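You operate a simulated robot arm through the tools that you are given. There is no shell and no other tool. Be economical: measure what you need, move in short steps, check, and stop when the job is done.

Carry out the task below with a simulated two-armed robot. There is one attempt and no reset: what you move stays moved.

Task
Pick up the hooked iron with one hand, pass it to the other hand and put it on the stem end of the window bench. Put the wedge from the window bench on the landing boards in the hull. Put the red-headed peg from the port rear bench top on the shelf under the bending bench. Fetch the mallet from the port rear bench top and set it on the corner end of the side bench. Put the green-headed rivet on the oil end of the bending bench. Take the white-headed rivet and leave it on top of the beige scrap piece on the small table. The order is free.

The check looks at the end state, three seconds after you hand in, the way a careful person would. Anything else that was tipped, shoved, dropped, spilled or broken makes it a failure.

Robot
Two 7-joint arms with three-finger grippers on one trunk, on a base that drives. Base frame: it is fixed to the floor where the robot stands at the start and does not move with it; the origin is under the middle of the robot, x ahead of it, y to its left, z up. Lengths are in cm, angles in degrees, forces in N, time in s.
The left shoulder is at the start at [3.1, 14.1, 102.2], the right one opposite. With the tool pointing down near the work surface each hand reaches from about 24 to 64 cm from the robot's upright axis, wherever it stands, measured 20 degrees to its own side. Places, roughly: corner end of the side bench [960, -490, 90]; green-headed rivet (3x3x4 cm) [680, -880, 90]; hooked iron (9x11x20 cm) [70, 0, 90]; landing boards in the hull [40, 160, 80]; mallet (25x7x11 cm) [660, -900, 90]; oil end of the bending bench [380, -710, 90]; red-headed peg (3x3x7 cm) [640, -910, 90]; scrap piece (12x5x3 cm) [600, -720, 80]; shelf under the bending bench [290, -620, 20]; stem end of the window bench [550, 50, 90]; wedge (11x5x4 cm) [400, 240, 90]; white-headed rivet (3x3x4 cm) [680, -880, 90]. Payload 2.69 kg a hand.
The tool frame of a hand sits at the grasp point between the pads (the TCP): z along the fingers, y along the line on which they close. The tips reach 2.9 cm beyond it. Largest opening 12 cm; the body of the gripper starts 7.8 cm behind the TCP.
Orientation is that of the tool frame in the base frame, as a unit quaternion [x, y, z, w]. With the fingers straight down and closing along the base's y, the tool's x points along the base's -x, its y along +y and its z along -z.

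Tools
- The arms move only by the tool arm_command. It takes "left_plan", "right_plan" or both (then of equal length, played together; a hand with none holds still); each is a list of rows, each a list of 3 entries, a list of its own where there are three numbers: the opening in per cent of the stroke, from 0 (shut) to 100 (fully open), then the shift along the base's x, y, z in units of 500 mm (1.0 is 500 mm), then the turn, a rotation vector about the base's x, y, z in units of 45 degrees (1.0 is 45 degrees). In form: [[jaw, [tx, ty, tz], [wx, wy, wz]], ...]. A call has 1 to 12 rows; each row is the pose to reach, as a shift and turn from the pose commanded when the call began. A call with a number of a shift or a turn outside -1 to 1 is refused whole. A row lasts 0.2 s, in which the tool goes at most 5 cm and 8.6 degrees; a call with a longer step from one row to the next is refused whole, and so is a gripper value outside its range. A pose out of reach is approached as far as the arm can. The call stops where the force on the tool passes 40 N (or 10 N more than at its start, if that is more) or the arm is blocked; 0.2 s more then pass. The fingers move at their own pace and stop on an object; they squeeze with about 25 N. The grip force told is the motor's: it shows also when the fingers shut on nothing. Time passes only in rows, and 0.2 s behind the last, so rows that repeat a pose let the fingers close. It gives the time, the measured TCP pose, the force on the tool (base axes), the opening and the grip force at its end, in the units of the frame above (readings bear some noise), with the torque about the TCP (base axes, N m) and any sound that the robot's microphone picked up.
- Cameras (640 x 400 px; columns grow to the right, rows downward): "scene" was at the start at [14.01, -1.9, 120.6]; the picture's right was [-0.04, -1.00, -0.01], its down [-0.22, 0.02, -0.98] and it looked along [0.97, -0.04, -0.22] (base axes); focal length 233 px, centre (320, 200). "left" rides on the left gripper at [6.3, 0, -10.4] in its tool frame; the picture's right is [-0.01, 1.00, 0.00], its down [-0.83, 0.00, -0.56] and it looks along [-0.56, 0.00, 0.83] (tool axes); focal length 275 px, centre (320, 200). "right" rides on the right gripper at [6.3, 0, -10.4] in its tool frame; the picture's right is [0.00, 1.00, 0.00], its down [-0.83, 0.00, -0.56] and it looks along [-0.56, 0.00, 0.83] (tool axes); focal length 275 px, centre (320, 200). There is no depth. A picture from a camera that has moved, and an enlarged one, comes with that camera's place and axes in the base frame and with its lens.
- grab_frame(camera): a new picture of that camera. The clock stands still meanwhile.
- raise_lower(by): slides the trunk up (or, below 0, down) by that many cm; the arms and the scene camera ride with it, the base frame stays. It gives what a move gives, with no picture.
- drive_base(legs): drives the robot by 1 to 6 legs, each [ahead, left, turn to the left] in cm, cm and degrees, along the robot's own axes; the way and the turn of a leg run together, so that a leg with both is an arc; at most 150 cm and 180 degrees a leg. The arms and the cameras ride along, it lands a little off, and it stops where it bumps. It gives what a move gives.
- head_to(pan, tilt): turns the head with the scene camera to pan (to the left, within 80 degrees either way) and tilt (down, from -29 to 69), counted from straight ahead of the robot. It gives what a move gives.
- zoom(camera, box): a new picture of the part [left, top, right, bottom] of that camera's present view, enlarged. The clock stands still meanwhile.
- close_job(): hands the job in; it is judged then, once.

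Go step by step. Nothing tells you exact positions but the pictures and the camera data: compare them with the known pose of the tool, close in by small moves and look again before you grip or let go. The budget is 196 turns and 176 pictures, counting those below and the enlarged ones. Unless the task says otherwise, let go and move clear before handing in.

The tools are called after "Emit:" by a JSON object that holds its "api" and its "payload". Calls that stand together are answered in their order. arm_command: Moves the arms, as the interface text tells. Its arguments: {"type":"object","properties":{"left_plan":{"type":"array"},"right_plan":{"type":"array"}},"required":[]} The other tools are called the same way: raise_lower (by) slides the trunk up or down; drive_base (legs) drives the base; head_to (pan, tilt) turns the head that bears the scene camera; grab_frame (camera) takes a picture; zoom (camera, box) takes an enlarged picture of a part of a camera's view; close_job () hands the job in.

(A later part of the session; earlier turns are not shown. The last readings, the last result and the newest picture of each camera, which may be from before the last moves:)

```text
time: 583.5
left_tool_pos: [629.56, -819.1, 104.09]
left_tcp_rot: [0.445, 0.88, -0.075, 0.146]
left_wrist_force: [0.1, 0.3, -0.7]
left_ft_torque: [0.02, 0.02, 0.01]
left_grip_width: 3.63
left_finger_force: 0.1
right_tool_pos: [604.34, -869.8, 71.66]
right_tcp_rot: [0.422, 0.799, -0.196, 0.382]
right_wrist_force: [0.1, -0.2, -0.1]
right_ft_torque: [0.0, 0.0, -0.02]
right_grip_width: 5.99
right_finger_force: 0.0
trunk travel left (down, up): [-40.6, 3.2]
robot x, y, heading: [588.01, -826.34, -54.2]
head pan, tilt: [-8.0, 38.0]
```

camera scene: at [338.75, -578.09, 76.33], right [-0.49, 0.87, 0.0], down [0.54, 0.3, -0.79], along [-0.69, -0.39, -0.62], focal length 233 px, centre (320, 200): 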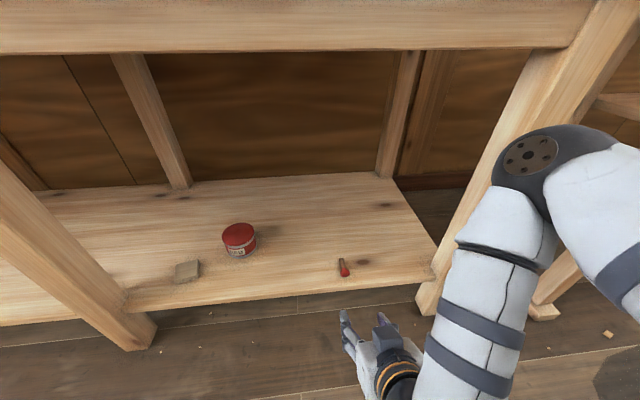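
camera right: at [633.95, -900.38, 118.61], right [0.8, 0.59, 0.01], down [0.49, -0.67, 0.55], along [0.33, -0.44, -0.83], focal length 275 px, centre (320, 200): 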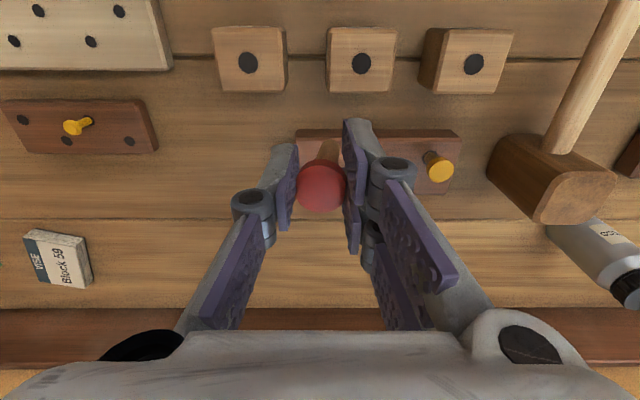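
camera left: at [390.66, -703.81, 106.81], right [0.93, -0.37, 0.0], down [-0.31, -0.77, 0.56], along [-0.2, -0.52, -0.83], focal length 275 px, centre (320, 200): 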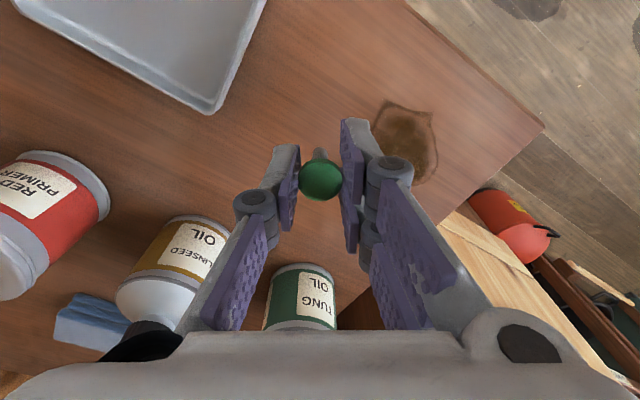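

The arm move was refused, so the right hand is still low, just short of the bench edge. I'll raise and straighten it before going further.

Emit:
{"api": "arm_command", "payload": {"right_plan": [[50, [-0.02, 0.03, 0.07], [0.13, 0.09, 0]], [50, [-0.04, 0.05, 0.15], [0.26, 0.182, 0]], [50, [-0.04, 0.05, 0.23], [0.39, 0.273, 0]], [50, [-0.04, 0.05, 0.31], [0.52, 0.364, 0]], [50, [-0.04, 0.05, 0.39], [0.65, 0.455, 0]], [50, [-0.04, 0.05, 0.47], [0.79, 0.552, 0]], [50, [-0.04, 0.05, 0.55], [0.924, 0.646, 0]], [50, [-0.04, 0.05, 0.63], [0.924, 0.646, 0]], [50, [-0.04, 0.05, 0.71], [0.924, 0.646, 0]], [50, [-0.04, 0.05, 0.79], [0.924, 0.646, 0]], [50, [-0.04, 0.05, 0.86], [0.924, 0.646, 0]]], "left_plan": [[30, [0, 0, 0.03], [0.1, 0.07, 0]], [30, [0, 0, 0.06], [0.2, 0.14, 0]], [30, [0, 0, 0.09], [0.342, 0.248, 0]], [30, [0, 0, 0.12], [0.342, 0.248, 0]], [30, [0, 0, 0.16], [0.342, 0.248, 0]], [30, [0, 0, 0.16], [0.342, 0.248, 0]], [30, [0, 0, 0.16], [0.342, 0.248, 0]], [30, [0, 0, 0.16], [0.342, 0.248, 0]], [30, [0, 0, 0.16], [0.342, 0.248, 0]], [30, [0, 0, 0.16], [0.342, 0.248, 0]], [30, [0, 0, 0.16], [0.342, 0.248, 0]]]}}

Emit:
{"api": "raise_lower", "payload": {"by": 3}}

```text
time: 585.9
left_tool_pos: [630.45, -815.34, 100.31]
left_tcp_rot: [0.451, 0.892, 0.0, -0.001]
left_wrist_force: [-0.5, -0.3, 0.8]
left_ft_torque: [0.04, 0.02, -0.04]
left_grip_width: 3.61
left_finger_force: 0.0
left hand out of reach, approached as far as the arm can: row 1, 2, 3, 4, 5, 6, 7, 8, 9, 10, 11
right_tool_pos: [602.42, -867.12, 114.8]
right_tcp_rot: [0.467, 0.884, 0.001, 0.001]
right_wrist_force: [0.5, 0.7, 0.2]
right_ft_torque: [0.0, -0.01, -0.03]
right_grip_width: 6.03
right_finger_force: 0.2
trunk travel left (down, up): [-40.6, 3.2]
robot x, y, heading: [588.48, -826.49, -54.2]
head pan, tilt: [-8.0, 38.0]
```

```text
time: 586.6
left_tool_pos: [631.0, -815.6, 102.53]
left_tcp_rot: [0.451, 0.892, 0.001, -0.002]
left_wrist_force: [0.3, -0.8, -0.5]
left_ft_torque: [0.02, 0.01, 0.0]
left_grip_width: 3.57
left_finger_force: 0.1
right_tool_pos: [602.49, -867.39, 117.64]
right_tcp_rot: [0.467, 0.884, 0.001, -0.001]
right_wrist_force: [-0.2, -0.4, 0.0]
right_ft_torque: [0.06, 0.04, 0.0]
right_grip_width: 5.99
right_finger_force: 0.0
trunk travel left (down, up): [-43.6, 0.2]
robot x, y, heading: [588.14, -826.23, -54.6]
head pan, tilt: [-8.0, 38.0]
```

Emit:
{"api": "arm_command", "payload": {"left_plan": [[40, [-0.018, -0.074, 0.04], [0, 0, -0.06]], [40, [-0.036, -0.148, 0.08], [0, 0, -0.12]], [40, [-0.053, -0.222, 0.12], [0, 0, -0.18]], [40, [-0.071, -0.296, 0.16], [0, 0, -0.24]], [40, [-0.089, -0.37, 0.2], [0, 0, -0.3]], [40, [-0.107, -0.444, 0.24], [0, 0, -0.36]], [40, [-0.125, -0.518, 0.28], [0, 0, -0.4]], [40, [-0.142, -0.592, 0.3], [0, 0, -0.4]]]}}

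Emit:
{"api": "drive_base", "payload": {"legs": [[0, 26, 2.4], [45, 0, 0]]}}

Emit:
{"api": "grab_frame", "payload": {"camera": "left"}}

```text
time: 588.4
left_tool_pos: [623.67, -845.32, 117.68]
left_tcp_rot: [0.586, 0.81, 0.0, -0.002]
left_wrist_force: [0.5, -0.4, 0.5]
left_ft_torque: [0.04, -0.02, 0.03]
left_grip_width: 4.8
left_finger_force: 0.1
left hand out of reach, approached as far as the arm can: row 1, 2, 3
right_tool_pos: [602.25, -867.39, 117.68]
right_tcp_rot: [0.468, 0.884, 0.001, 0.0]
right_wrist_force: [-0.2, -0.5, -0.3]
right_ft_torque: [0.06, 0.0, 0.01]
right_grip_width: 6.01
right_finger_force: 0.1
trunk travel left (down, up): [-43.6, 0.2]
robot x, y, heading: [587.93, -826.31, -54.6]
head pan, tilt: [-8.0, 38.0]
```

```text
time: 593.3
left_tool_pos: [673.35, -863.59, 117.63]
left_tcp_rot: [0.565, 0.825, 0.001, -0.002]
left_wrist_force: [0.2, -0.9, -0.3]
left_ft_torque: [0.03, 0.01, -0.02]
left_grip_width: 4.8
left_finger_force: 0.0
right_tool_pos: [652.98, -886.75, 117.73]
right_tcp_rot: [0.445, 0.895, 0.001, 0.001]
right_wrist_force: [-0.1, -0.7, 0.8]
right_ft_torque: [0.02, 0.01, 0.03]
right_grip_width: 5.98
right_finger_force: 0.0
trunk travel left (down, up): [-43.6, 0.2]
robot x, y, heading: [636.51, -846.08, -51.3]
head pan, tilt: [-8.0, 38.0]
```

```text
23 pictures are left
camera left: at [671.2, -857.77, 128.19], right [0.93, 0.36, 0.0], down [0.3, -0.78, 0.55], along [0.2, -0.52, -0.83], focal length 275 px, centre (320, 200)
```

left: 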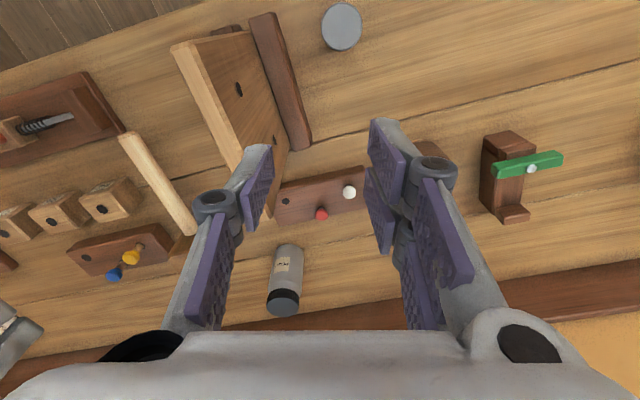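

Emit:
{"api": "drive_base", "payload": {"legs": [[3.5, 0, 0]]}}

Emit:
{"api": "arm_command", "payload": {"left_plan": [[40, [0.04, -0.058, 0], [0, 0, 0]], [40, [0.08, -0.116, 0], [0, 0, 0]], [40, [0.12, -0.174, -0.04], [0, 0, 0]], [40, [0.168, -0.23, -0.1], [0, 0, 0]], [40, [0.168, -0.234, -0.18], [0, 0, 0]], [35, [0.168, -0.234, -0.26], [0, 0, 0]], [35, [0.168, -0.234, -0.34], [0, 0, 0]], [32, [0.168, -0.234, -0.42], [0, 0, 0]], [32, [0.168, -0.234, -0.46], [0, 0, 0]]]}}

Emit:
{"api": "grab_frame", "payload": {"camera": "left"}}

```text
time: 594.2
left_tool_pos: [675.54, -866.28, 117.65]
left_tcp_rot: [0.565, 0.825, 0.0, -0.001]
left_wrist_force: [0.4, -1.0, 0.4]
left_ft_torque: [0.05, 0.02, -0.01]
left_grip_width: 4.79
left_finger_force: 0.0
right_tool_pos: [655.17, -889.37, 117.69]
right_tcp_rot: [0.445, 0.895, 0.001, 0.0]
right_wrist_force: [0.2, -0.5, -0.2]
right_ft_torque: [0.0, 0.03, -0.01]
right_grip_width: 5.99
right_finger_force: 0.0
trunk travel left (down, up): [-43.6, 0.2]
robot x, y, heading: [638.67, -849.13, -51.3]
head pan, tilt: [-8.0, 38.0]
```

```text
time: 596.2
left_tool_pos: [683.92, -878.06, 94.59]
left_tcp_rot: [0.565, 0.825, 0.0, -0.001]
left_wrist_force: [0.3, 1.0, -0.4]
left_ft_torque: [0.01, -0.03, -0.01]
left_grip_width: 3.86
left_finger_force: 0.0
left hand out of reach, approached as far as the arm can: row 3, 4, 5
right_tool_pos: [655.13, -889.39, 117.71]
right_tcp_rot: [0.445, 0.896, 0.001, 0.0]
right_wrist_force: [-0.2, 0.0, -1.0]
right_ft_torque: [0.02, 0.01, -0.01]
right_grip_width: 6.02
right_finger_force: 0.0
trunk travel left (down, up): [-43.6, 0.2]
robot x, y, heading: [638.63, -848.71, -51.4]
head pan, tilt: [-8.0, 38.0]
```

```text
22 pictures are left
camera left: at [681.87, -872.28, 105.07], right [0.93, 0.36, 0.0], down [0.3, -0.78, 0.55], along [0.2, -0.52, -0.83], focal length 275 px, centre (320, 200)
```

left: 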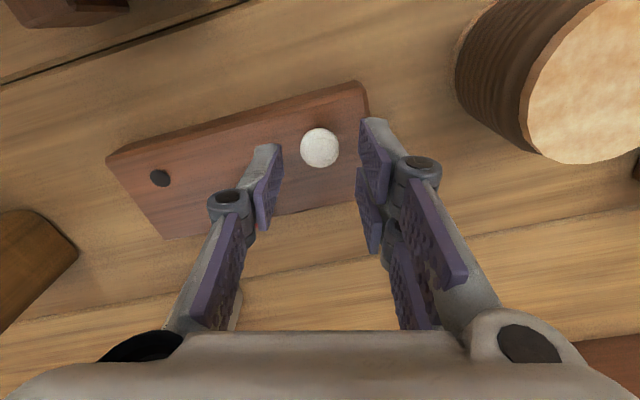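

Emit:
{"api": "arm_command", "payload": {"left_plan": [[32, [-0.005, 0.014, -0.02], [0, 0, 0]], [32, [-0.005, 0.014, -0.05], [0, 0, 0]], [10, [-0.005, 0.014, -0.05], [0, 0, 0]], [0, [-0.005, 0.014, -0.05], [0, 0, 0]], [0, [-0.005, 0.014, -0.05], [0, 0, 0]]]}}

Emit:
{"api": "arm_command", "payload": {"left_plan": [[0, [0, 0, 0.02], [0, 0, 0]], [0, [0, 0, 0.05], [0, 0, 0]], [0, [0, 0, 0.1], [0, 0, 0]], [0, [0, 0, 0.18], [0, 0, 0]], [0, [-0.01, 0.02, 0.26], [0, 0, 0]], [0, [-0.04, 0.05, 0.33], [0, 0, 0]], [0, [-0.08, 0.09, 0.4], [0, 0, 0]], [0, [-0.12, 0.13, 0.46], [0, 0, 0]]]}}

Emit:
{"api": "grab_frame", "payload": {"camera": "right"}}

```text
time: 597.4
left_tool_pos: [683.77, -877.16, 92.08]
left_tcp_rot: [0.566, 0.825, 0.0, -0.001]
left_wrist_force: [0.2, 0.4, -0.4]
left_ft_torque: [-0.03, 0.01, 0.0]
left_grip_width: 2.03
left_finger_force: 24.9
right_tool_pos: [655.11, -889.36, 117.68]
right_tcp_rot: [0.445, 0.896, 0.0, 0.0]
right_wrist_force: [-0.4, 0.5, -0.4]
right_ft_torque: [0.02, -0.01, 0.02]
right_grip_width: 6.01
right_finger_force: 0.0
trunk travel left (down, up): [-43.6, 0.2]
robot x, y, heading: [639.22, -849.09, -51.6]
head pan, tilt: [-8.0, 38.0]
```

```text
time: 599.2
left_tool_pos: [677.36, -870.64, 115.37]
left_tcp_rot: [0.565, 0.825, 0.0, -0.001]
left_wrist_force: [-1.5, 0.9, -0.4]
left_ft_torque: [-0.03, -0.04, -0.02]
left_grip_width: 2.02
left_finger_force: 25.1
right_tool_pos: [655.04, -889.37, 117.83]
right_tcp_rot: [0.445, 0.896, 0.001, 0.002]
right_wrist_force: [0.0, 0.9, 0.6]
right_ft_torque: [-0.02, -0.04, -0.05]
right_grip_width: 6.01
right_finger_force: 0.0
trunk travel left (down, up): [-43.6, 0.2]
robot x, y, heading: [638.8, -848.84, -51.5]
head pan, tilt: [-8.0, 38.0]
```

```text
21 pictures are left
camera right: at [651.07, -884.41, 128.22], right [0.79, 0.61, 0.0], down [0.5, -0.66, 0.56], along [0.34, -0.44, -0.83], focal length 275 px, centre (320, 200)
```

right: 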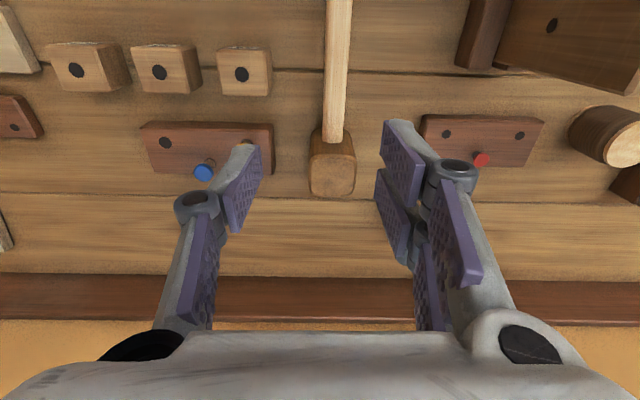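

The white rivet is held. The mallet head stands upright with its handle toward me; I'll grip the head itself from above, over its weight.

Emit:
{"api": "arm_command", "payload": {"right_plan": [[80, [0.05, -0.048, 0], [0, 0, 0]], [85, [0.1, -0.096, -0.04], [0, 0, 0]], [85, [0.144, -0.138, -0.1], [0, 0, 0]], [85, [0.144, -0.138, -0.18], [0, 0, 0]], [85, [0.144, -0.138, -0.26], [0, 0, 0]], [85, [0.144, -0.138, -0.31], [0, 0, 0]]]}}

Emit:
{"api": "grab_frame", "payload": {"camera": "right"}}

```text
time: 600.6
left_tool_pos: [677.39, -870.82, 115.25]
left_tcp_rot: [0.565, 0.825, 0.001, -0.001]
left_wrist_force: [0.3, -0.7, 1.1]
left_ft_torque: [-0.03, -0.02, 0.02]
left_grip_width: 2.01
left_finger_force: 25.1
right_tool_pos: [663.06, -896.85, 102.52]
right_tcp_rot: [0.444, 0.896, 0.001, -0.001]
right_wrist_force: [0.1, 0.5, -0.8]
right_ft_torque: [0.01, 0.02, 0.01]
right_grip_width: 10.22
right_finger_force: 0.1
right hand out of reach, approached as far as the arm can: row 2, 3, 4, 6
trunk travel left (down, up): [-43.6, 0.2]
robot x, y, heading: [638.77, -849.22, -51.3]
head pan, tilt: [-8.0, 38.0]
```

```text
20 pictures are left
camera right: at [659.07, -892.01, 113.05], right [0.79, 0.61, 0.0], down [0.51, -0.66, 0.56], along [0.34, -0.44, -0.83], focal length 275 px, centre (320, 200)
```

right: 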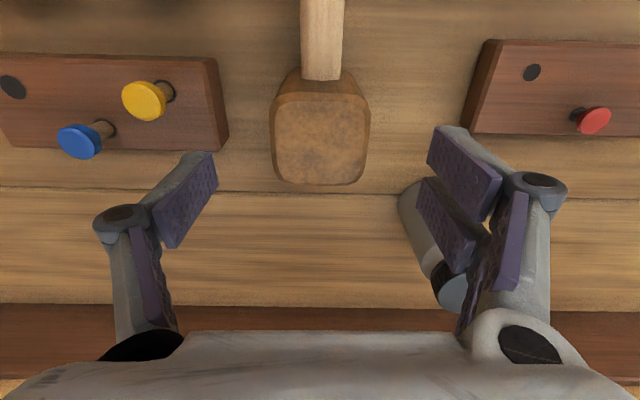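

Emit:
{"api": "arm_command", "payload": {"right_plan": [[80, [-0.006, 0.006, -0.05], [0, 0, 0]], [75, [-0.006, 0.006, -0.11], [0, 0, 0]], [75, [-0.006, 0.006, -0.16], [0, 0, 0]], [50, [-0.006, 0.006, -0.16], [0, 0, 0]], [20, [-0.006, 0.006, -0.16], [0, 0, 0]], [0, [-0.006, 0.006, -0.16], [0, 0, 0]], [0, [-0.006, 0.006, -0.16], [0, 0, 0]]]}}

Emit:
{"api": "arm_command", "payload": {"right_plan": [[0, [0, 0, 0.02], [0, 0, 0]], [0, [-0.004, 0.006, 0.06], [0, 0, 0]], [0, [-0.01, 0.014, 0.11], [0, 0, 0]]]}}

Emit:
{"api": "grab_frame", "payload": {"camera": "right"}}

```text
time: 602.2
left_tool_pos: [677.49, -870.75, 115.22]
left_tcp_rot: [0.565, 0.825, 0.001, -0.001]
left_wrist_force: [0.5, 0.4, 0.1]
left_ft_torque: [-0.01, 0.02, 0.01]
left_grip_width: 2.01
left_finger_force: 25.5
right_tool_pos: [664.37, -898.0, 95.06]
right_tcp_rot: [0.445, 0.896, 0.001, 0.0]
right_wrist_force: [0.5, -0.8, -0.3]
right_ft_torque: [-0.14, -0.15, -0.02]
right_grip_width: 6.39
right_finger_force: 24.8
right hand out of reach, approached as far as the arm can: row 1, 2, 3, 4, 5, 6, 7
trunk travel left (down, up): [-43.6, 0.2]
robot x, y, heading: [639.06, -848.79, -51.8]
head pan, tilt: [-8.0, 38.0]
```

```text
time: 603.0
left_tool_pos: [677.41, -870.75, 115.26]
left_tcp_rot: [0.565, 0.825, 0.001, 0.0]
left_wrist_force: [-0.3, 0.4, -0.1]
left_ft_torque: [-0.01, -0.04, -0.02]
left_grip_width: 2.03
left_finger_force: 24.5
right_tool_pos: [663.92, -897.03, 100.72]
right_tcp_rot: [0.444, 0.896, 0.001, 0.0]
right_wrist_force: [-0.1, 0.4, -3.7]
right_ft_torque: [-0.1, -0.04, 0.01]
right_grip_width: 6.38
right_finger_force: 25.2
trunk travel left (down, up): [-43.6, 0.2]
robot x, y, heading: [639.0, -849.21, -51.6]
head pan, tilt: [-8.0, 38.0]
```

```text
19 pictures are left
camera right: at [659.87, -892.23, 111.1], right [0.79, 0.61, 0.0], down [0.5, -0.66, 0.56], along [0.34, -0.44, -0.83], focal length 275 px, centre (320, 200)
```

right: 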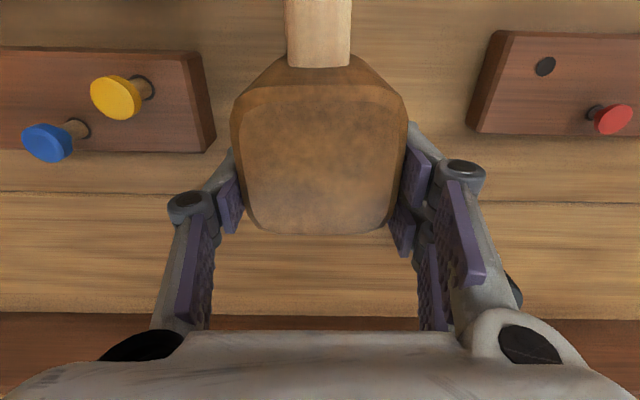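

The mallet is held by its head. I'll lift it, back out and go to the small table to place the white rivet.

Emit:
{"api": "arm_command", "payload": {"right_plan": [[0, [-0.01, 0.014, 0.06], [0, 0, 0]], [0, [-0.025, 0.03, 0.12], [0, 0, 0]], [0, [-0.04, 0.05, 0.18], [0, 0, 0]], [0, [-0.06, 0.07, 0.23], [0, 0, 0]]]}}

Emit:
{"api": "drive_base", "payload": {"legs": [[-108, 0, 0], [0, -18, 0], [0, 0, 90]]}}

Emit:
{"api": "head_to", "payload": {"pan": 5, "tilt": 35}}

Emit:
{"api": "grab_frame", "payload": {"camera": "scene"}}

```text
time: 604.0
left_tool_pos: [677.48, -870.79, 115.23]
left_tcp_rot: [0.565, 0.825, 0.001, -0.002]
left_wrist_force: [-0.3, -0.5, -0.2]
left_ft_torque: [0.01, 0.0, 0.03]
left_grip_width: 1.99
left_finger_force: 24.8
right_tool_pos: [660.62, -893.82, 111.88]
right_tcp_rot: [0.445, 0.896, 0.001, -0.001]
right_wrist_force: [-0.6, -0.4, -3.0]
right_ft_torque: [-0.1, -0.04, 0.03]
right_grip_width: 6.37
right_finger_force: 25.2
right hand out of reach, approached as far as the arm can: row 1, 3
trunk travel left (down, up): [-43.6, 0.2]
robot x, y, heading: [638.74, -848.68, -51.7]
head pan, tilt: [-8.0, 38.0]
```

```text
time: 615.0
left_tool_pos: [579.88, -736.08, 115.4]
left_tcp_rot: [-0.171, 0.985, -0.001, -0.001]
left_wrist_force: [-0.2, -0.3, -0.4]
left_ft_torque: [-0.01, 0.02, 0.01]
left_grip_width: 2.0
left_finger_force: 25.1
right_tool_pos: [602.49, -753.46, 111.99]
right_tcp_rot: [-0.306, 0.952, 0.001, -0.001]
right_wrist_force: [-0.2, -0.7, -3.0]
right_ft_torque: [0.05, -0.09, 0.0]
right_grip_width: 6.38
right_finger_force: 24.4
trunk travel left (down, up): [-43.6, 0.2]
robot x, y, heading: [556.78, -773.95, 37.0]
head pan, tilt: [-8.0, 38.0]
```

```text
time: 615.7
left_tool_pos: [579.97, -736.04, 115.36]
left_tcp_rot: [-0.171, 0.985, -0.001, -0.003]
left_wrist_force: [0.5, 0.4, 0.0]
left_ft_torque: [-0.01, 0.01, -0.01]
left_grip_width: 2.0
left_finger_force: 24.4
right_tool_pos: [602.51, -753.49, 111.85]
right_tcp_rot: [-0.306, 0.952, 0.0, 0.0]
right_wrist_force: [0.3, 0.4, -2.9]
right_ft_torque: [0.1, -0.09, 0.04]
right_grip_width: 6.38
right_finger_force: 24.9
trunk travel left (down, up): [-43.6, 0.2]
robot x, y, heading: [556.93, -773.85, 36.7]
head pan, tilt: [5.0, 35.0]
```

```text
18 pictures are left
camera scene: at [563.88, -767.87, 122.59], right [0.67, -0.74, 0.0], down [-0.43, -0.38, -0.82], along [0.61, 0.55, -0.57], focal length 233 px, centre (320, 200)
```

scene: 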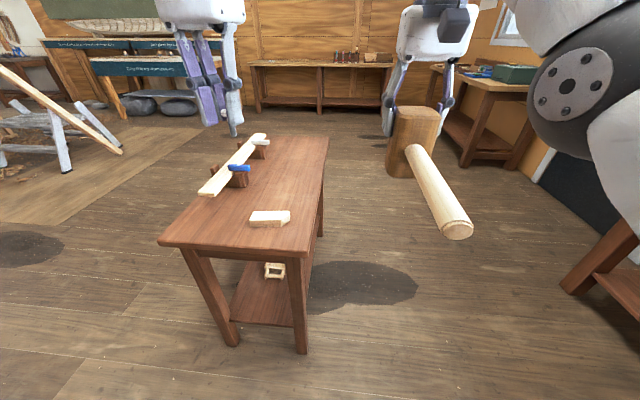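

The scrap lies on the table end facing me, about [592,-723]. I'll move in and hover the rivet over it.

Emit:
{"api": "drive_base", "payload": {"legs": [[9, 0, 0]]}}

Emit:
{"api": "arm_command", "payload": {"left_plan": [[0, [0.04, 0.06, -0.06], [0, 0, 0]], [0, [0.086, 0.13, -0.1], [0, 0, 0]], [0, [0.086, 0.136, -0.19], [0, 0, 0]], [0, [0.086, 0.136, -0.28], [0, 0, 0]], [0, [0.086, 0.136, -0.37], [0, 0, 0]], [0, [0.086, 0.136, -0.44], [0, 0, 0]]]}}

Emit:
{"api": "grab_frame", "payload": {"camera": "left"}}

```text
time: 616.8
left_tool_pos: [587.13, -730.69, 115.36]
left_tcp_rot: [-0.171, 0.985, 0.0, -0.002]
left_wrist_force: [-0.4, 0.0, 0.0]
left_ft_torque: [0.01, 0.0, 0.01]
left_grip_width: 1.98
left_finger_force: 25.1
right_tool_pos: [609.7, -748.25, 111.94]
right_tcp_rot: [-0.305, 0.952, 0.0, 0.0]
right_wrist_force: [0.4, -0.2, -3.6]
right_ft_torque: [0.05, -0.1, -0.01]
right_grip_width: 6.4
right_finger_force: 25.9
trunk travel left (down, up): [-43.6, 0.2]
robot x, y, heading: [564.09, -768.95, 36.9]
head pan, tilt: [5.0, 35.0]
```

```text
time: 618.2
left_tool_pos: [591.59, -723.92, 93.39]
left_tcp_rot: [-0.17, 0.985, 0.0, -0.002]
left_wrist_force: [0.3, 0.3, 0.0]
left_ft_torque: [0.02, 0.05, -0.01]
left_grip_width: 2.02
left_finger_force: 25.1
right_tool_pos: [609.65, -748.2, 111.87]
right_tcp_rot: [-0.305, 0.952, 0.001, 0.0]
right_wrist_force: [-0.3, 0.1, -3.6]
right_ft_torque: [0.1, -0.08, 0.01]
right_grip_width: 6.39
right_finger_force: 24.7
trunk travel left (down, up): [-43.6, 0.2]
robot x, y, heading: [564.3, -768.67, 36.7]
head pan, tilt: [5.0, 35.0]
```

```text
17 pictures are left
camera left: at [585.69, -725.99, 103.83], right [-0.33, 0.94, 0.0], down [0.79, 0.28, 0.55], along [0.52, 0.18, -0.83], focal length 275 px, centre (320, 200)
```

left: 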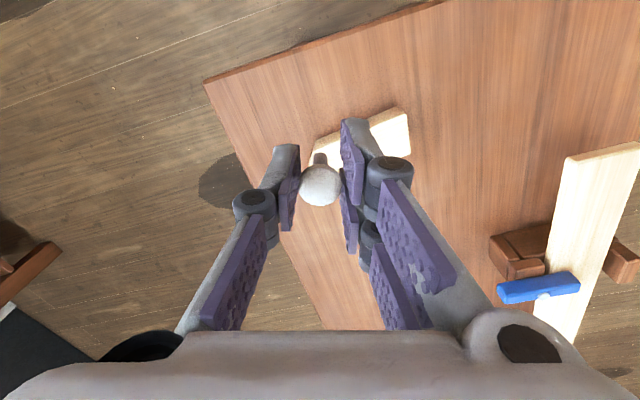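

Emit:
{"api": "arm_command", "payload": {"left_plan": [[0, [0.014, 0.043, -0.02], [0, 0, 0]], [0, [0.028, 0.086, -0.06], [0, 0, 0]], [0, [0.028, 0.086, -0.12], [0, 0, 0]]]}}

Emit:
{"api": "grab_frame", "payload": {"camera": "left"}}

```text
time: 619.0
left_tool_pos: [592.78, -719.7, 87.4]
left_tcp_rot: [-0.17, 0.985, 0.0, -0.001]
left_wrist_force: [0.4, 0.6, 0.4]
left_ft_torque: [-0.01, -0.01, 0.01]
left_grip_width: 2.03
left_finger_force: 24.9
right_tool_pos: [609.68, -748.15, 112.02]
right_tcp_rot: [-0.305, 0.952, 0.001, -0.001]
right_wrist_force: [-0.1, 0.3, -2.9]
right_ft_torque: [0.05, -0.06, -0.02]
right_grip_width: 6.41
right_finger_force: 24.7
trunk travel left (down, up): [-43.6, 0.2]
robot x, y, heading: [564.16, -768.71, 36.8]
head pan, tilt: [5.0, 35.0]
```

```text
16 pictures are left
camera left: at [587.01, -721.85, 97.9], right [-0.33, 0.94, 0.0], down [0.79, 0.28, 0.55], along [0.52, 0.18, -0.83], focal length 275 px, centre (320, 200)
```

left: 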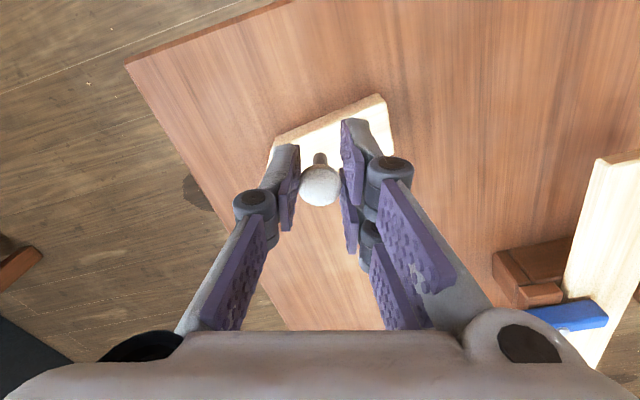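

Emit:
{"api": "arm_command", "payload": {"left_plan": [[0, [0.03, 0.026, -0.03], [0, 0, 0]], [0, [0.03, 0.026, -0.09], [0, 0, 0]]]}}

Emit:
{"api": "zoom", "payload": {"camera": "left", "box": [220, 80, 420, 230]}}

```text
time: 619.6
left_tool_pos: [594.13, -718.61, 84.53]
left_tcp_rot: [-0.171, 0.985, 0.0, -0.001]
left_wrist_force: [-0.7, -0.3, -0.1]
left_ft_torque: [0.03, 0.02, 0.0]
left_grip_width: 2.0
left_finger_force: 24.9
left hand out of reach, approached as far as the arm can: row 1, 2
right_tool_pos: [609.65, -748.26, 111.93]
right_tcp_rot: [-0.305, 0.952, 0.001, 0.0]
right_wrist_force: [0.2, 0.0, -3.7]
right_ft_torque: [0.05, -0.11, -0.02]
right_grip_width: 6.37
right_finger_force: 24.6
trunk travel left (down, up): [-43.6, 0.2]
robot x, y, heading: [564.02, -768.85, 36.9]
head pan, tilt: [5.0, 35.0]
```

```text
2.67 times, centred on (320, 155) of left
camera zoom: at [588.22, -720.8, 94.99], right [-0.33, 0.94, 0.0], down [0.79, 0.28, 0.55], along [0.52, 0.18, -0.83], focal length 734 px, centre (320, 320)
```

zoom: 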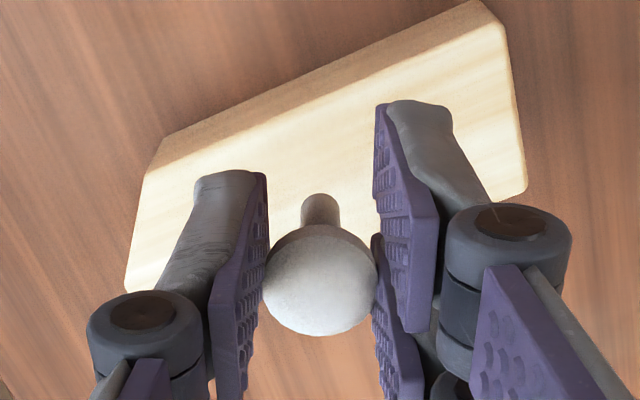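

The scrap's top face is clear in view; I need about 2 cm more forward, so the base moves 4 cm and the hand compensates.

Emit:
{"api": "drive_base", "payload": {"legs": [[4, 0, 0]]}}

Emit:
{"api": "arm_command", "payload": {"left_plan": [[0, [-0.02, -0.032, -0.03], [0, 0, 0]], [0, [-0.02, -0.032, -0.07], [0, 0, 0]]]}}

Emit:
{"api": "zoom", "payload": {"camera": "left", "box": [220, 80, 420, 230]}}

```text
time: 620.5
left_tool_pos: [597.39, -716.23, 84.43]
left_tcp_rot: [-0.171, 0.985, -0.001, 0.0]
left_wrist_force: [-0.7, 0.9, -0.2]
left_ft_torque: [-0.05, 0.04, 0.06]
left_grip_width: 2.02
left_finger_force: 25.4
right_tool_pos: [613.02, -745.79, 111.84]
right_tcp_rot: [-0.305, 0.952, 0.0, 0.0]
right_wrist_force: [0.9, 0.0, -4.3]
right_ft_torque: [0.04, -0.06, -0.01]
right_grip_width: 6.37
right_finger_force: 25.0
trunk travel left (down, up): [-43.6, 0.2]
robot x, y, heading: [567.31, -766.48, 36.6]
head pan, tilt: [5.0, 35.0]
```

```text
time: 621.1
left_tool_pos: [596.25, -717.9, 81.6]
left_tcp_rot: [-0.171, 0.985, 0.003, 0.003]
left_wrist_force: [-1.1, 1.2, 20.9]
left_ft_torque: [0.15, -0.09, 0.03]
left_grip_width: 2.0
left_finger_force: 25.1
right_tool_pos: [612.77, -746.04, 112.26]
right_tcp_rot: [-0.305, 0.952, 0.001, 0.003]
right_wrist_force: [0.5, 0.0, -2.8]
right_ft_torque: [0.09, -0.13, 0.01]
right_grip_width: 6.36
right_finger_force: 25.2
trunk travel left (down, up): [-43.6, 0.2]
robot x, y, heading: [567.31, -766.16, 37.0]
head pan, tilt: [5.0, 35.0]
```

```text
2.67 times, centred on (320, 155) of left
camera zoom: at [590.35, -720.1, 92.05], right [-0.33, 0.94, 0.0], down [0.78, 0.27, 0.56], along [0.53, 0.19, -0.83], focal length 734 px, centre (320, 320)
```

zoom: 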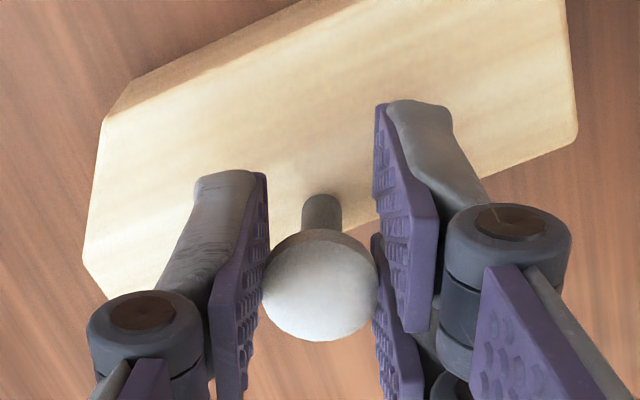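

Contact, but the stem stands near the far edge of the scrap; I'll lift slightly, shift 1.3 cm back to its middle and set down again.

Emit:
{"api": "arm_command", "payload": {"left_plan": [[0, [0, 0, 0.02], [0, 0, 0]], [0, [-0.012, -0.005, 0.02], [0, 0, 0]], [0, [-0.025, -0.009, 0.02], [0, 0, 0]], [0, [-0.025, -0.009, 0.01], [0, 0, 0]]]}}

Emit:
{"api": "arm_command", "payload": {"left_plan": [[0, [0, 0, -0.006], [0, 0, 0]], [0, [0, 0, -0.012], [0, 0, 0]]]}}

Emit:
{"api": "zoom", "payload": {"camera": "left", "box": [220, 80, 420, 230]}}

```text
time: 622.1
left_tool_pos: [594.8, -718.35, 81.67]
left_tcp_rot: [-0.172, 0.985, 0.0, 0.0]
left_wrist_force: [-0.4, 0.4, 3.3]
left_ft_torque: [0.04, 0.01, 0.03]
left_grip_width: 1.98
left_finger_force: 24.7
right_tool_pos: [612.88, -745.81, 111.93]
right_tcp_rot: [-0.305, 0.952, 0.001, 0.0]
right_wrist_force: [0.8, -0.2, -3.5]
right_ft_torque: [0.06, -0.07, 0.0]
right_grip_width: 6.38
right_finger_force: 25.2
trunk travel left (down, up): [-43.6, 0.2]
robot x, y, heading: [567.43, -766.32, 36.9]
head pan, tilt: [5.0, 35.0]
```

```text
time: 622.7
left_tool_pos: [595.03, -718.36, 81.21]
left_tcp_rot: [-0.171, 0.985, 0.002, 0.003]
left_wrist_force: [-0.7, 1.6, 21.3]
left_ft_torque: [0.14, -0.07, 0.01]
left_grip_width: 2.06
left_finger_force: 25.0
right_tool_pos: [612.88, -746.03, 112.1]
right_tcp_rot: [-0.305, 0.952, 0.002, 0.002]
right_wrist_force: [-0.5, -0.1, -3.7]
right_ft_torque: [0.08, -0.14, 0.0]
right_grip_width: 6.38
right_finger_force: 24.9
trunk travel left (down, up): [-43.6, 0.2]
robot x, y, heading: [567.31, -766.35, 36.8]
head pan, tilt: [5.0, 35.0]
```

```text
2.67 times, centred on (320, 155) of left
camera zoom: at [589.12, -720.54, 91.8], right [-0.33, 0.94, 0.0], down [0.78, 0.27, 0.56], along [0.53, 0.19, -0.83], focal length 734 px, centre (320, 320)
```

zoom: 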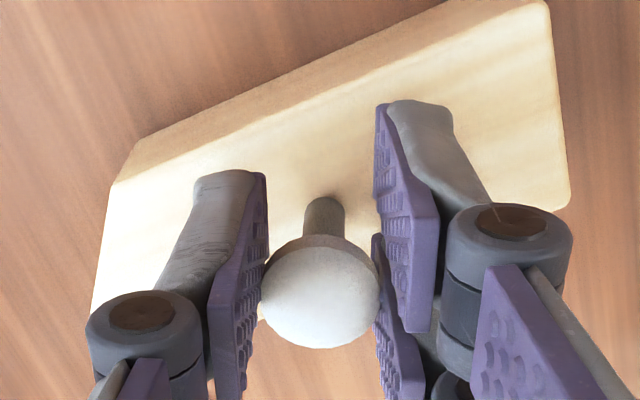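

Centred now. Ease off, open gently and rise.

Emit:
{"api": "arm_command", "payload": {"left_plan": [[0, [0, 0, 0.009], [0, 0, 0]], [0, [0, 0, 0.009], [0, 0, 0]], [20, [0, 0, 0.009], [0, 0, 0]], [35, [0, 0, 0.009], [0, 0, 0]], [42, [0, 0, 0.009], [0, 0, 0]], [42, [0, 0, 0.07], [0, 0, 0]], [42, [0, 0, 0.15], [0, 0, 0]], [42, [0, 0, 0.23], [0, 0, 0]], [42, [-0.02, -0.015, 0.31], [0, 0, 0]], [42, [-0.05, -0.04, 0.39], [0, 0, 0]], [42, [-0.09, -0.07, 0.46], [0, 0, 0]], [42, [-0.13, -0.1, 0.53], [0, 0, 0]]]}}

Emit:
{"api": "zoom", "payload": {"camera": "scene", "box": [180, 150, 420, 300]}}

```text
time: 625.3
left_tool_pos: [588.65, -723.2, 107.54]
left_tcp_rot: [-0.171, 0.985, 0.001, -0.001]
left_wrist_force: [0.1, -0.2, 0.2]
left_ft_torque: [0.0, -0.01, 0.02]
left_grip_width: 5.05
left_finger_force: 0.1
right_tool_pos: [612.84, -745.85, 112.04]
right_tcp_rot: [-0.305, 0.952, 0.002, 0.001]
right_wrist_force: [-0.7, -0.3, -3.2]
right_ft_torque: [0.1, -0.14, 0.0]
right_grip_width: 6.38
right_finger_force: 25.5
trunk travel left (down, up): [-43.6, 0.2]
robot x, y, heading: [567.37, -766.57, 36.5]
head pan, tilt: [5.0, 35.0]
```

```text
2.67 times, centred on (300, 225) of scene
camera zoom: at [574.19, -760.16, 122.61], right [0.67, -0.75, 0.0], down [-0.43, -0.38, -0.82], along [0.61, 0.55, -0.57], focal length 622 px, centre (373, 133)
```

zoom: 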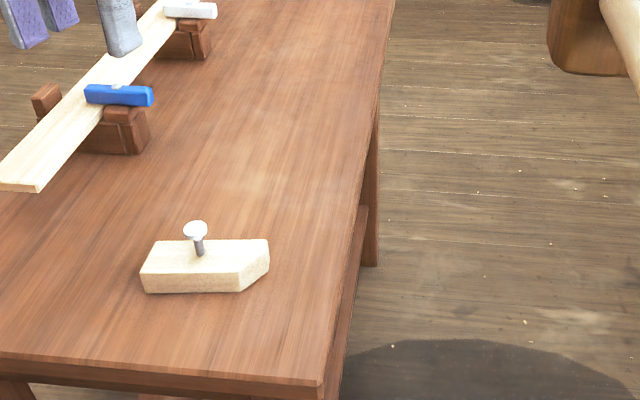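

The white rivet stands on the scrap piece. Last item: drive round the small table toward the side bench with the mallet.

Emit:
{"api": "drive_base", "payload": {"legs": [[-15, 0, 1.8], [0, -57, 0], [150, 0, 0], [150, 0, 0], [50, 0, 0]]}}

Emit:
{"api": "head_to", "payload": {"pan": 5, "tilt": 22}}

Emit:
{"api": "grab_frame", "payload": {"camera": "scene"}}

```text
time: 647.3
left_tool_pos: [879.43, -563.55, 107.43]
left_tcp_rot: [-0.182, 0.983, 0.002, -0.001]
left_wrist_force: [-0.5, 0.2, 0.2]
left_ft_torque: [-0.01, 0.0, 0.0]
left_grip_width: 5.03
left_finger_force: 0.0
right_tool_pos: [904.07, -585.57, 111.83]
right_tcp_rot: [-0.317, 0.948, 0.001, 0.0]
right_wrist_force: [-0.2, -0.8, -3.5]
right_ft_torque: [0.09, -0.09, 0.02]
right_grip_width: 6.38
right_finger_force: 25.3
trunk travel left (down, up): [-43.6, 0.2]
robot x, y, heading: [859.04, -607.67, 38.5]
head pan, tilt: [5.0, 35.0]
```

```text
time: 648.1
left_tool_pos: [879.45, -563.52, 107.37]
left_tcp_rot: [-0.183, 0.983, 0.0, -0.001]
left_wrist_force: [0.2, -0.8, -0.3]
left_ft_torque: [-0.02, 0.02, -0.03]
left_grip_width: 5.05
left_finger_force: 0.1
right_tool_pos: [904.11, -585.48, 111.93]
right_tcp_rot: [-0.316, 0.949, 0.001, 0.0]
right_wrist_force: [0.6, 0.4, -3.7]
right_ft_torque: [0.07, -0.09, 0.0]
right_grip_width: 6.37
right_finger_force: 25.3
trunk travel left (down, up): [-43.6, 0.2]
robot x, y, heading: [859.19, -607.52, 38.3]
head pan, tilt: [5.0, 22.0]
```

```text
11 pictures are left
camera scene: at [866.14, -600.46, 124.65], right [0.68, -0.73, 0.0], down [-0.27, -0.26, -0.93], along [0.68, 0.63, -0.38], focal length 233 px, centre (320, 200)
```

scene: 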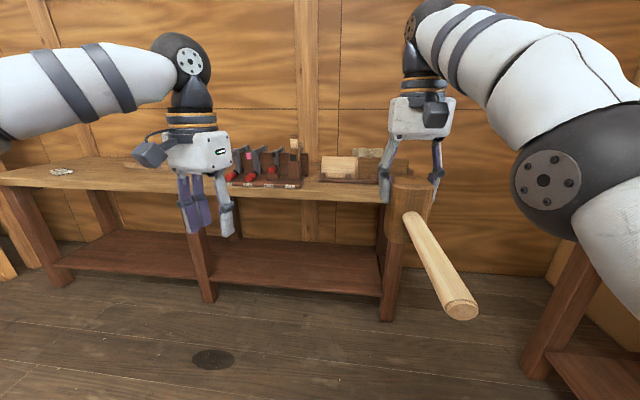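

The side bench's right end has free space in front of the boxes. I'll turn the mallet 45° so its handle stays over the bench, and approach.

Emit:
{"api": "arm_command", "payload": {"right_plan": [[0, [0, 0, 0], [0, 0, -0.167]], [0, [0, 0, 0], [0, 0, -0.333]], [0, [0, 0, 0], [0, 0, -0.5]], [0, [0, 0, 0], [0, 0, -0.667]], [0, [0, 0, 0], [0, 0, -0.833]], [0, [0, 0, 0], [0, 0, -1.0]]]}}

Emit:
{"api": "drive_base", "payload": {"legs": [[62, 10, 0]]}}

Emit:
{"api": "head_to", "payload": {"pan": -5, "tilt": 38}}

Emit:
{"api": "grab_frame", "payload": {"camera": "scene"}}

```text
time: 649.5
left_tool_pos: [879.35, -563.38, 107.42]
left_tcp_rot: [-0.183, 0.983, 0.001, 0.0]
left_wrist_force: [0.3, -0.5, -0.5]
left_ft_torque: [-0.05, -0.06, -0.02]
left_grip_width: 5.05
left_finger_force: 0.2
right_tool_pos: [904.26, -585.66, 111.97]
right_tcp_rot: [0.073, 0.997, 0.001, 0.0]
right_wrist_force: [0.4, 0.0, -2.3]
right_ft_torque: [0.0, -0.12, 0.02]
right_grip_width: 6.36
right_finger_force: 25.4
trunk travel left (down, up): [-43.6, 0.2]
robot x, y, heading: [859.31, -606.99, 38.1]
head pan, tilt: [5.0, 22.0]
```

```text
time: 653.0
left_tool_pos: [923.4, -517.3, 107.49]
left_tcp_rot: [-0.175, 0.985, 0.001, -0.002]
left_wrist_force: [0.4, 0.3, -0.3]
left_ft_torque: [0.0, 0.0, 0.0]
left_grip_width: 5.04
left_finger_force: 0.1
right_tool_pos: [947.89, -539.86, 111.82]
right_tcp_rot: [0.078, 0.997, 0.001, 0.001]
right_wrist_force: [0.5, 0.7, -4.0]
right_ft_torque: [-0.04, -0.1, 0.02]
right_grip_width: 6.38
right_finger_force: 25.1
trunk travel left (down, up): [-43.6, 0.2]
robot x, y, heading: [902.53, -560.87, 37.5]
head pan, tilt: [5.0, 22.0]
```

```text
time: 653.8
left_tool_pos: [923.32, -517.28, 107.51]
left_tcp_rot: [-0.175, 0.985, 0.001, -0.001]
left_wrist_force: [0.6, 0.5, -0.8]
left_ft_torque: [-0.01, -0.01, -0.02]
left_grip_width: 5.03
left_finger_force: 0.1
right_tool_pos: [947.96, -540.0, 111.85]
right_tcp_rot: [0.078, 0.997, 0.001, 0.0]
right_wrist_force: [-0.2, 0.6, -3.0]
right_ft_torque: [-0.04, -0.1, -0.01]
right_grip_width: 6.39
right_finger_force: 24.8
trunk travel left (down, up): [-43.6, 0.2]
robot x, y, heading: [902.68, -560.82, 37.5]
head pan, tilt: [-5.0, 38.0]
```

```text
10 pictures are left
camera scene: at [910.03, -555.79, 122.15], right [0.54, -0.84, 0.0], down [-0.52, -0.33, -0.79], along [0.67, 0.42, -0.62], focal length 233 px, centre (320, 200)
```

scene: 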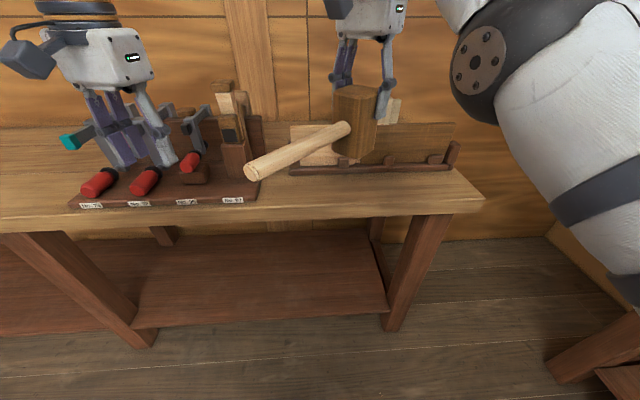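

The free strip at the bench's right end runs lengthwise, so I'll turn the mallet another 45° to lie along it and step the base right and forward.

Emit:
{"api": "drive_base", "payload": {"legs": [[6, -10, 0.8]]}}

Emit:
{"api": "arm_command", "payload": {"right_plan": [[0, [0.01, 0.005, 0], [0, 0, -0.167]], [0, [0.02, 0.01, 0], [0, 0, -0.333]], [0, [0.03, 0.015, 0], [0, 0, -0.5]], [0, [0.04, 0.02, 0], [0, 0, -0.667]], [0, [0.05, 0.028, 0], [0, 0, -0.833]], [0, [0.05, 0.028, 0], [0, 0, -1.0]], [0, [0.05, 0.028, -0.08], [0, 0, -1.0]], [0, [0.05, 0.028, -0.16], [0, 0, -1.0]], [0, [0.05, 0.028, -0.21], [0, 0, -1.0]]]}}

Emit:
{"api": "grab_frame", "payload": {"camera": "scene"}}

```text
time: 655.2
left_tool_pos: [933.74, -521.18, 107.42]
left_tcp_rot: [-0.182, 0.983, 0.0, -0.001]
left_wrist_force: [1.4, 0.2, -0.7]
left_ft_torque: [0.02, 0.01, 0.01]
left_grip_width: 5.05
left_finger_force: 0.0
right_tool_pos: [958.39, -543.46, 111.92]
right_tcp_rot: [0.072, 0.997, 0.001, 0.0]
right_wrist_force: [0.1, -0.7, -3.4]
right_ft_torque: [-0.01, -0.1, 0.05]
right_grip_width: 6.39
right_finger_force: 24.7
trunk travel left (down, up): [-43.6, 0.2]
robot x, y, heading: [913.17, -564.87, 38.2]
head pan, tilt: [-5.0, 38.0]
```

```text
time: 657.2
left_tool_pos: [933.62, -521.05, 107.41]
left_tcp_rot: [-0.182, 0.983, -0.001, -0.001]
left_wrist_force: [0.1, 0.8, 0.6]
left_ft_torque: [-0.03, -0.02, 0.02]
left_grip_width: 5.03
left_finger_force: 0.0
right_tool_pos: [960.82, -541.95, 101.25]
right_tcp_rot: [0.448, 0.894, 0.0, 0.0]
right_wrist_force: [-0.5, 0.6, -3.4]
right_ft_torque: [-0.08, -0.05, -0.02]
right_grip_width: 6.38
right_finger_force: 24.9
right hand out of reach, approached as far as the arm can: row 1, 2, 3, 4, 5, 6, 7
trunk travel left (down, up): [-43.6, 0.2]
robot x, y, heading: [913.41, -564.87, 37.9]
head pan, tilt: [-5.0, 38.0]
```

```text
9 pictures are left
camera scene: at [920.76, -559.8, 122.14], right [0.55, -0.84, 0.0], down [-0.52, -0.34, -0.79], along [0.66, 0.43, -0.62], focal length 233 px, centre (320, 200)
```

scene: 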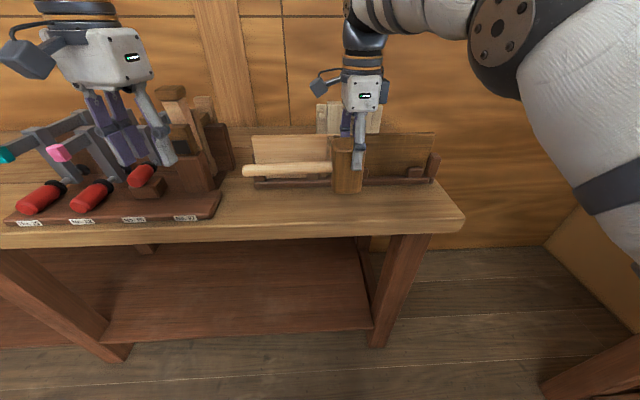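

The mallet will land in the free strip between tray and edge. Lowering.

Emit:
{"api": "arm_command", "payload": {"right_plan": [[0, [0, 0, -0.05], [0, 0, 0]], [0, [0, 0, -0.09], [0, 0, 0]], [0, [0, 0, -0.11], [0, 0, 0]]]}}

Emit:
{"api": "arm_command", "payload": {"right_plan": [[0, [0, 0, -0.008], [0, 0, 0]], [0, [0, 0, -0.016], [0, 0, 0]]]}}

Emit:
{"api": "arm_command", "payload": {"right_plan": [[0, [0, 0, -0.008], [0, 0, 0]], [0, [0, 0, -0.016], [0, 0, 0]]]}}

```text
time: 658.0
left_tool_pos: [933.61, -521.21, 107.46]
left_tcp_rot: [-0.182, 0.983, 0.0, -0.001]
left_wrist_force: [0.9, 0.5, -0.8]
left_ft_torque: [0.02, 0.0, 0.0]
left_grip_width: 5.06
left_finger_force: 0.1
right_tool_pos: [960.88, -541.92, 95.92]
right_tcp_rot: [0.446, 0.895, 0.0, 0.0]
right_wrist_force: [-0.1, -0.7, -4.2]
right_ft_torque: [-0.08, -0.05, 0.03]
right_grip_width: 6.38
right_finger_force: 24.9
trunk travel left (down, up): [-43.6, 0.2]
robot x, y, heading: [913.48, -564.9, 38.3]
head pan, tilt: [-5.0, 38.0]
```

```text
time: 658.6
left_tool_pos: [933.54, -521.2, 107.59]
left_tcp_rot: [-0.182, 0.983, 0.001, -0.001]
left_wrist_force: [1.0, -0.4, -0.4]
left_ft_torque: [0.01, 0.01, -0.03]
left_grip_width: 5.04
left_finger_force: 0.0
right_tool_pos: [960.82, -541.95, 95.18]
right_tcp_rot: [0.448, 0.894, 0.002, 0.0]
right_wrist_force: [1.4, 0.2, 1.5]
right_ft_torque: [-0.05, 0.13, 0.01]
right_grip_width: 6.37
right_finger_force: 24.9
trunk travel left (down, up): [-43.6, 0.2]
robot x, y, heading: [913.36, -564.69, 37.8]
head pan, tilt: [-5.0, 38.0]
```

```text
time: 659.2
left_tool_pos: [933.51, -521.36, 107.67]
left_tcp_rot: [-0.182, 0.983, 0.002, 0.001]
left_wrist_force: [0.1, -0.3, -0.9]
left_ft_torque: [0.0, 0.0, -0.06]
left_grip_width: 5.04
left_finger_force: 0.1
right_tool_pos: [960.89, -542.0, 94.73]
right_tcp_rot: [0.447, 0.894, 0.004, 0.002]
right_wrist_force: [1.8, -1.5, 27.5]
right_ft_torque: [0.41, -0.47, -0.12]
right_grip_width: 6.35
right_finger_force: 24.0
trunk travel left (down, up): [-43.6, 0.2]
robot x, y, heading: [913.42, -564.66, 38.0]
head pan, tilt: [-5.0, 38.0]
```

Emit:
{"api": "arm_command", "payload": {"right_plan": [[0, [0, 0, 0.01], [0, 0, 0]], [58, [0, 0, 0.01], [0, 0, 0]], [68, [0, 0, 0.01], [0, 0, 0]], [68, [0, 0, 0.04], [0, 0, 0]], [68, [0, 0, 0.12], [0, 0, 0]], [68, [0, 0, 0.2], [0, 0, 0]], [68, [-0.03, -0.02, 0.28], [0, 0, 0]], [68, [-0.08, -0.06, 0.34], [0, 0, 0]]]}}

Emit:
{"api": "grab_frame", "payload": {"camera": "scene"}}

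```text
time: 661.0
left_tool_pos: [933.59, -521.18, 107.57]
left_tcp_rot: [-0.182, 0.983, 0.001, 0.001]
left_wrist_force: [-0.1, 0.6, -0.4]
left_ft_torque: [0.02, -0.02, -0.01]
left_grip_width: 5.02
left_finger_force: 0.1
right_tool_pos: [956.9, -545.19, 111.52]
right_tcp_rot: [0.447, 0.895, 0.001, 0.001]
right_wrist_force: [0.1, 0.1, 0.6]
right_ft_torque: [0.02, -0.01, -0.01]
right_grip_width: 8.16
right_finger_force: 0.0
trunk travel left (down, up): [-43.6, 0.2]
robot x, y, heading: [913.16, -564.74, 37.7]
head pan, tilt: [-5.0, 38.0]
```

```text
8 pictures are left
camera scene: at [920.63, -559.92, 122.17], right [0.55, -0.84, 0.0], down [-0.51, -0.34, -0.79], along [0.66, 0.43, -0.61], focal length 233 px, centre (320, 200)
```

scene: 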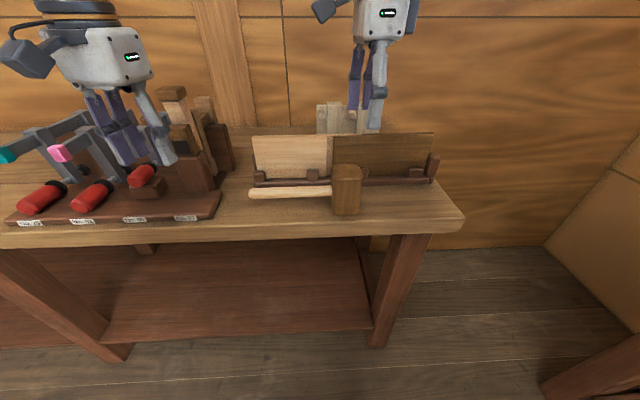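

The mallet stands on the side bench. Before finishing I'll back clear and go check the iron on the window bench, as my withdrawal there went unverified.

Emit:
{"api": "drive_base", "payload": {"legs": [[-63, 0, 0.5], [0, 0, 90], [150, 0, 0], [150, 0, 0], [130, 0, 0]]}}

Emit:
{"api": "head_to", "payload": {"pan": -22, "tilt": 10}}

Emit:
{"api": "grab_frame", "payload": {"camera": "scene"}}

```text
time: 688.6
left_tool_pos: [544.03, -256.03, 107.39]
left_tcp_rot: [0.832, -0.554, 0.0, 0.001]
left_wrist_force: [-1.1, 0.0, -0.4]
left_ft_torque: [0.0, -0.01, 0.03]
left_grip_width: 5.03
left_finger_force: 0.0
right_tool_pos: [567.24, -231.84, 111.37]
right_tcp_rot: [-0.33, 0.944, 0.001, 0.0]
right_wrist_force: [-0.1, -0.9, 1.0]
right_ft_torque: [0.01, -0.01, -0.01]
right_grip_width: 8.13
right_finger_force: 0.1
trunk travel left (down, up): [-43.6, 0.2]
robot x, y, heading: [588.45, -275.31, 129.9]
head pan, tilt: [-5.0, 38.0]
```

```text
time: 689.6
left_tool_pos: [543.87, -256.07, 107.38]
left_tcp_rot: [0.832, -0.555, 0.001, 0.001]
left_wrist_force: [-0.6, -0.1, 0.5]
left_ft_torque: [-0.01, -0.03, 0.0]
left_grip_width: 5.03
left_finger_force: 0.0
right_tool_pos: [567.18, -231.88, 111.32]
right_tcp_rot: [-0.331, 0.943, 0.0, 0.0]
right_wrist_force: [-0.5, -0.6, -0.2]
right_ft_torque: [0.05, -0.04, -0.01]
right_grip_width: 8.16
right_finger_force: 0.0
trunk travel left (down, up): [-43.6, 0.2]
robot x, y, heading: [588.43, -275.14, 130.0]
head pan, tilt: [-22.0, 10.0]
```

```text
7 pictures are left
camera scene: at [584.94, -265.76, 126.6], right [0.95, 0.31, 0.0], down [0.05, -0.17, -0.98], along [-0.3, 0.94, -0.17], focal length 233 px, centre (320, 200)
```

scene: 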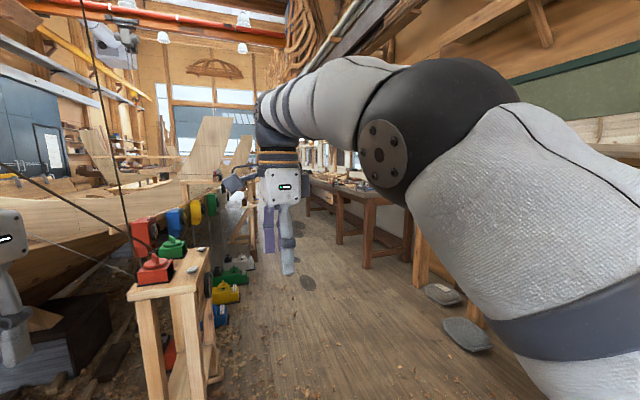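

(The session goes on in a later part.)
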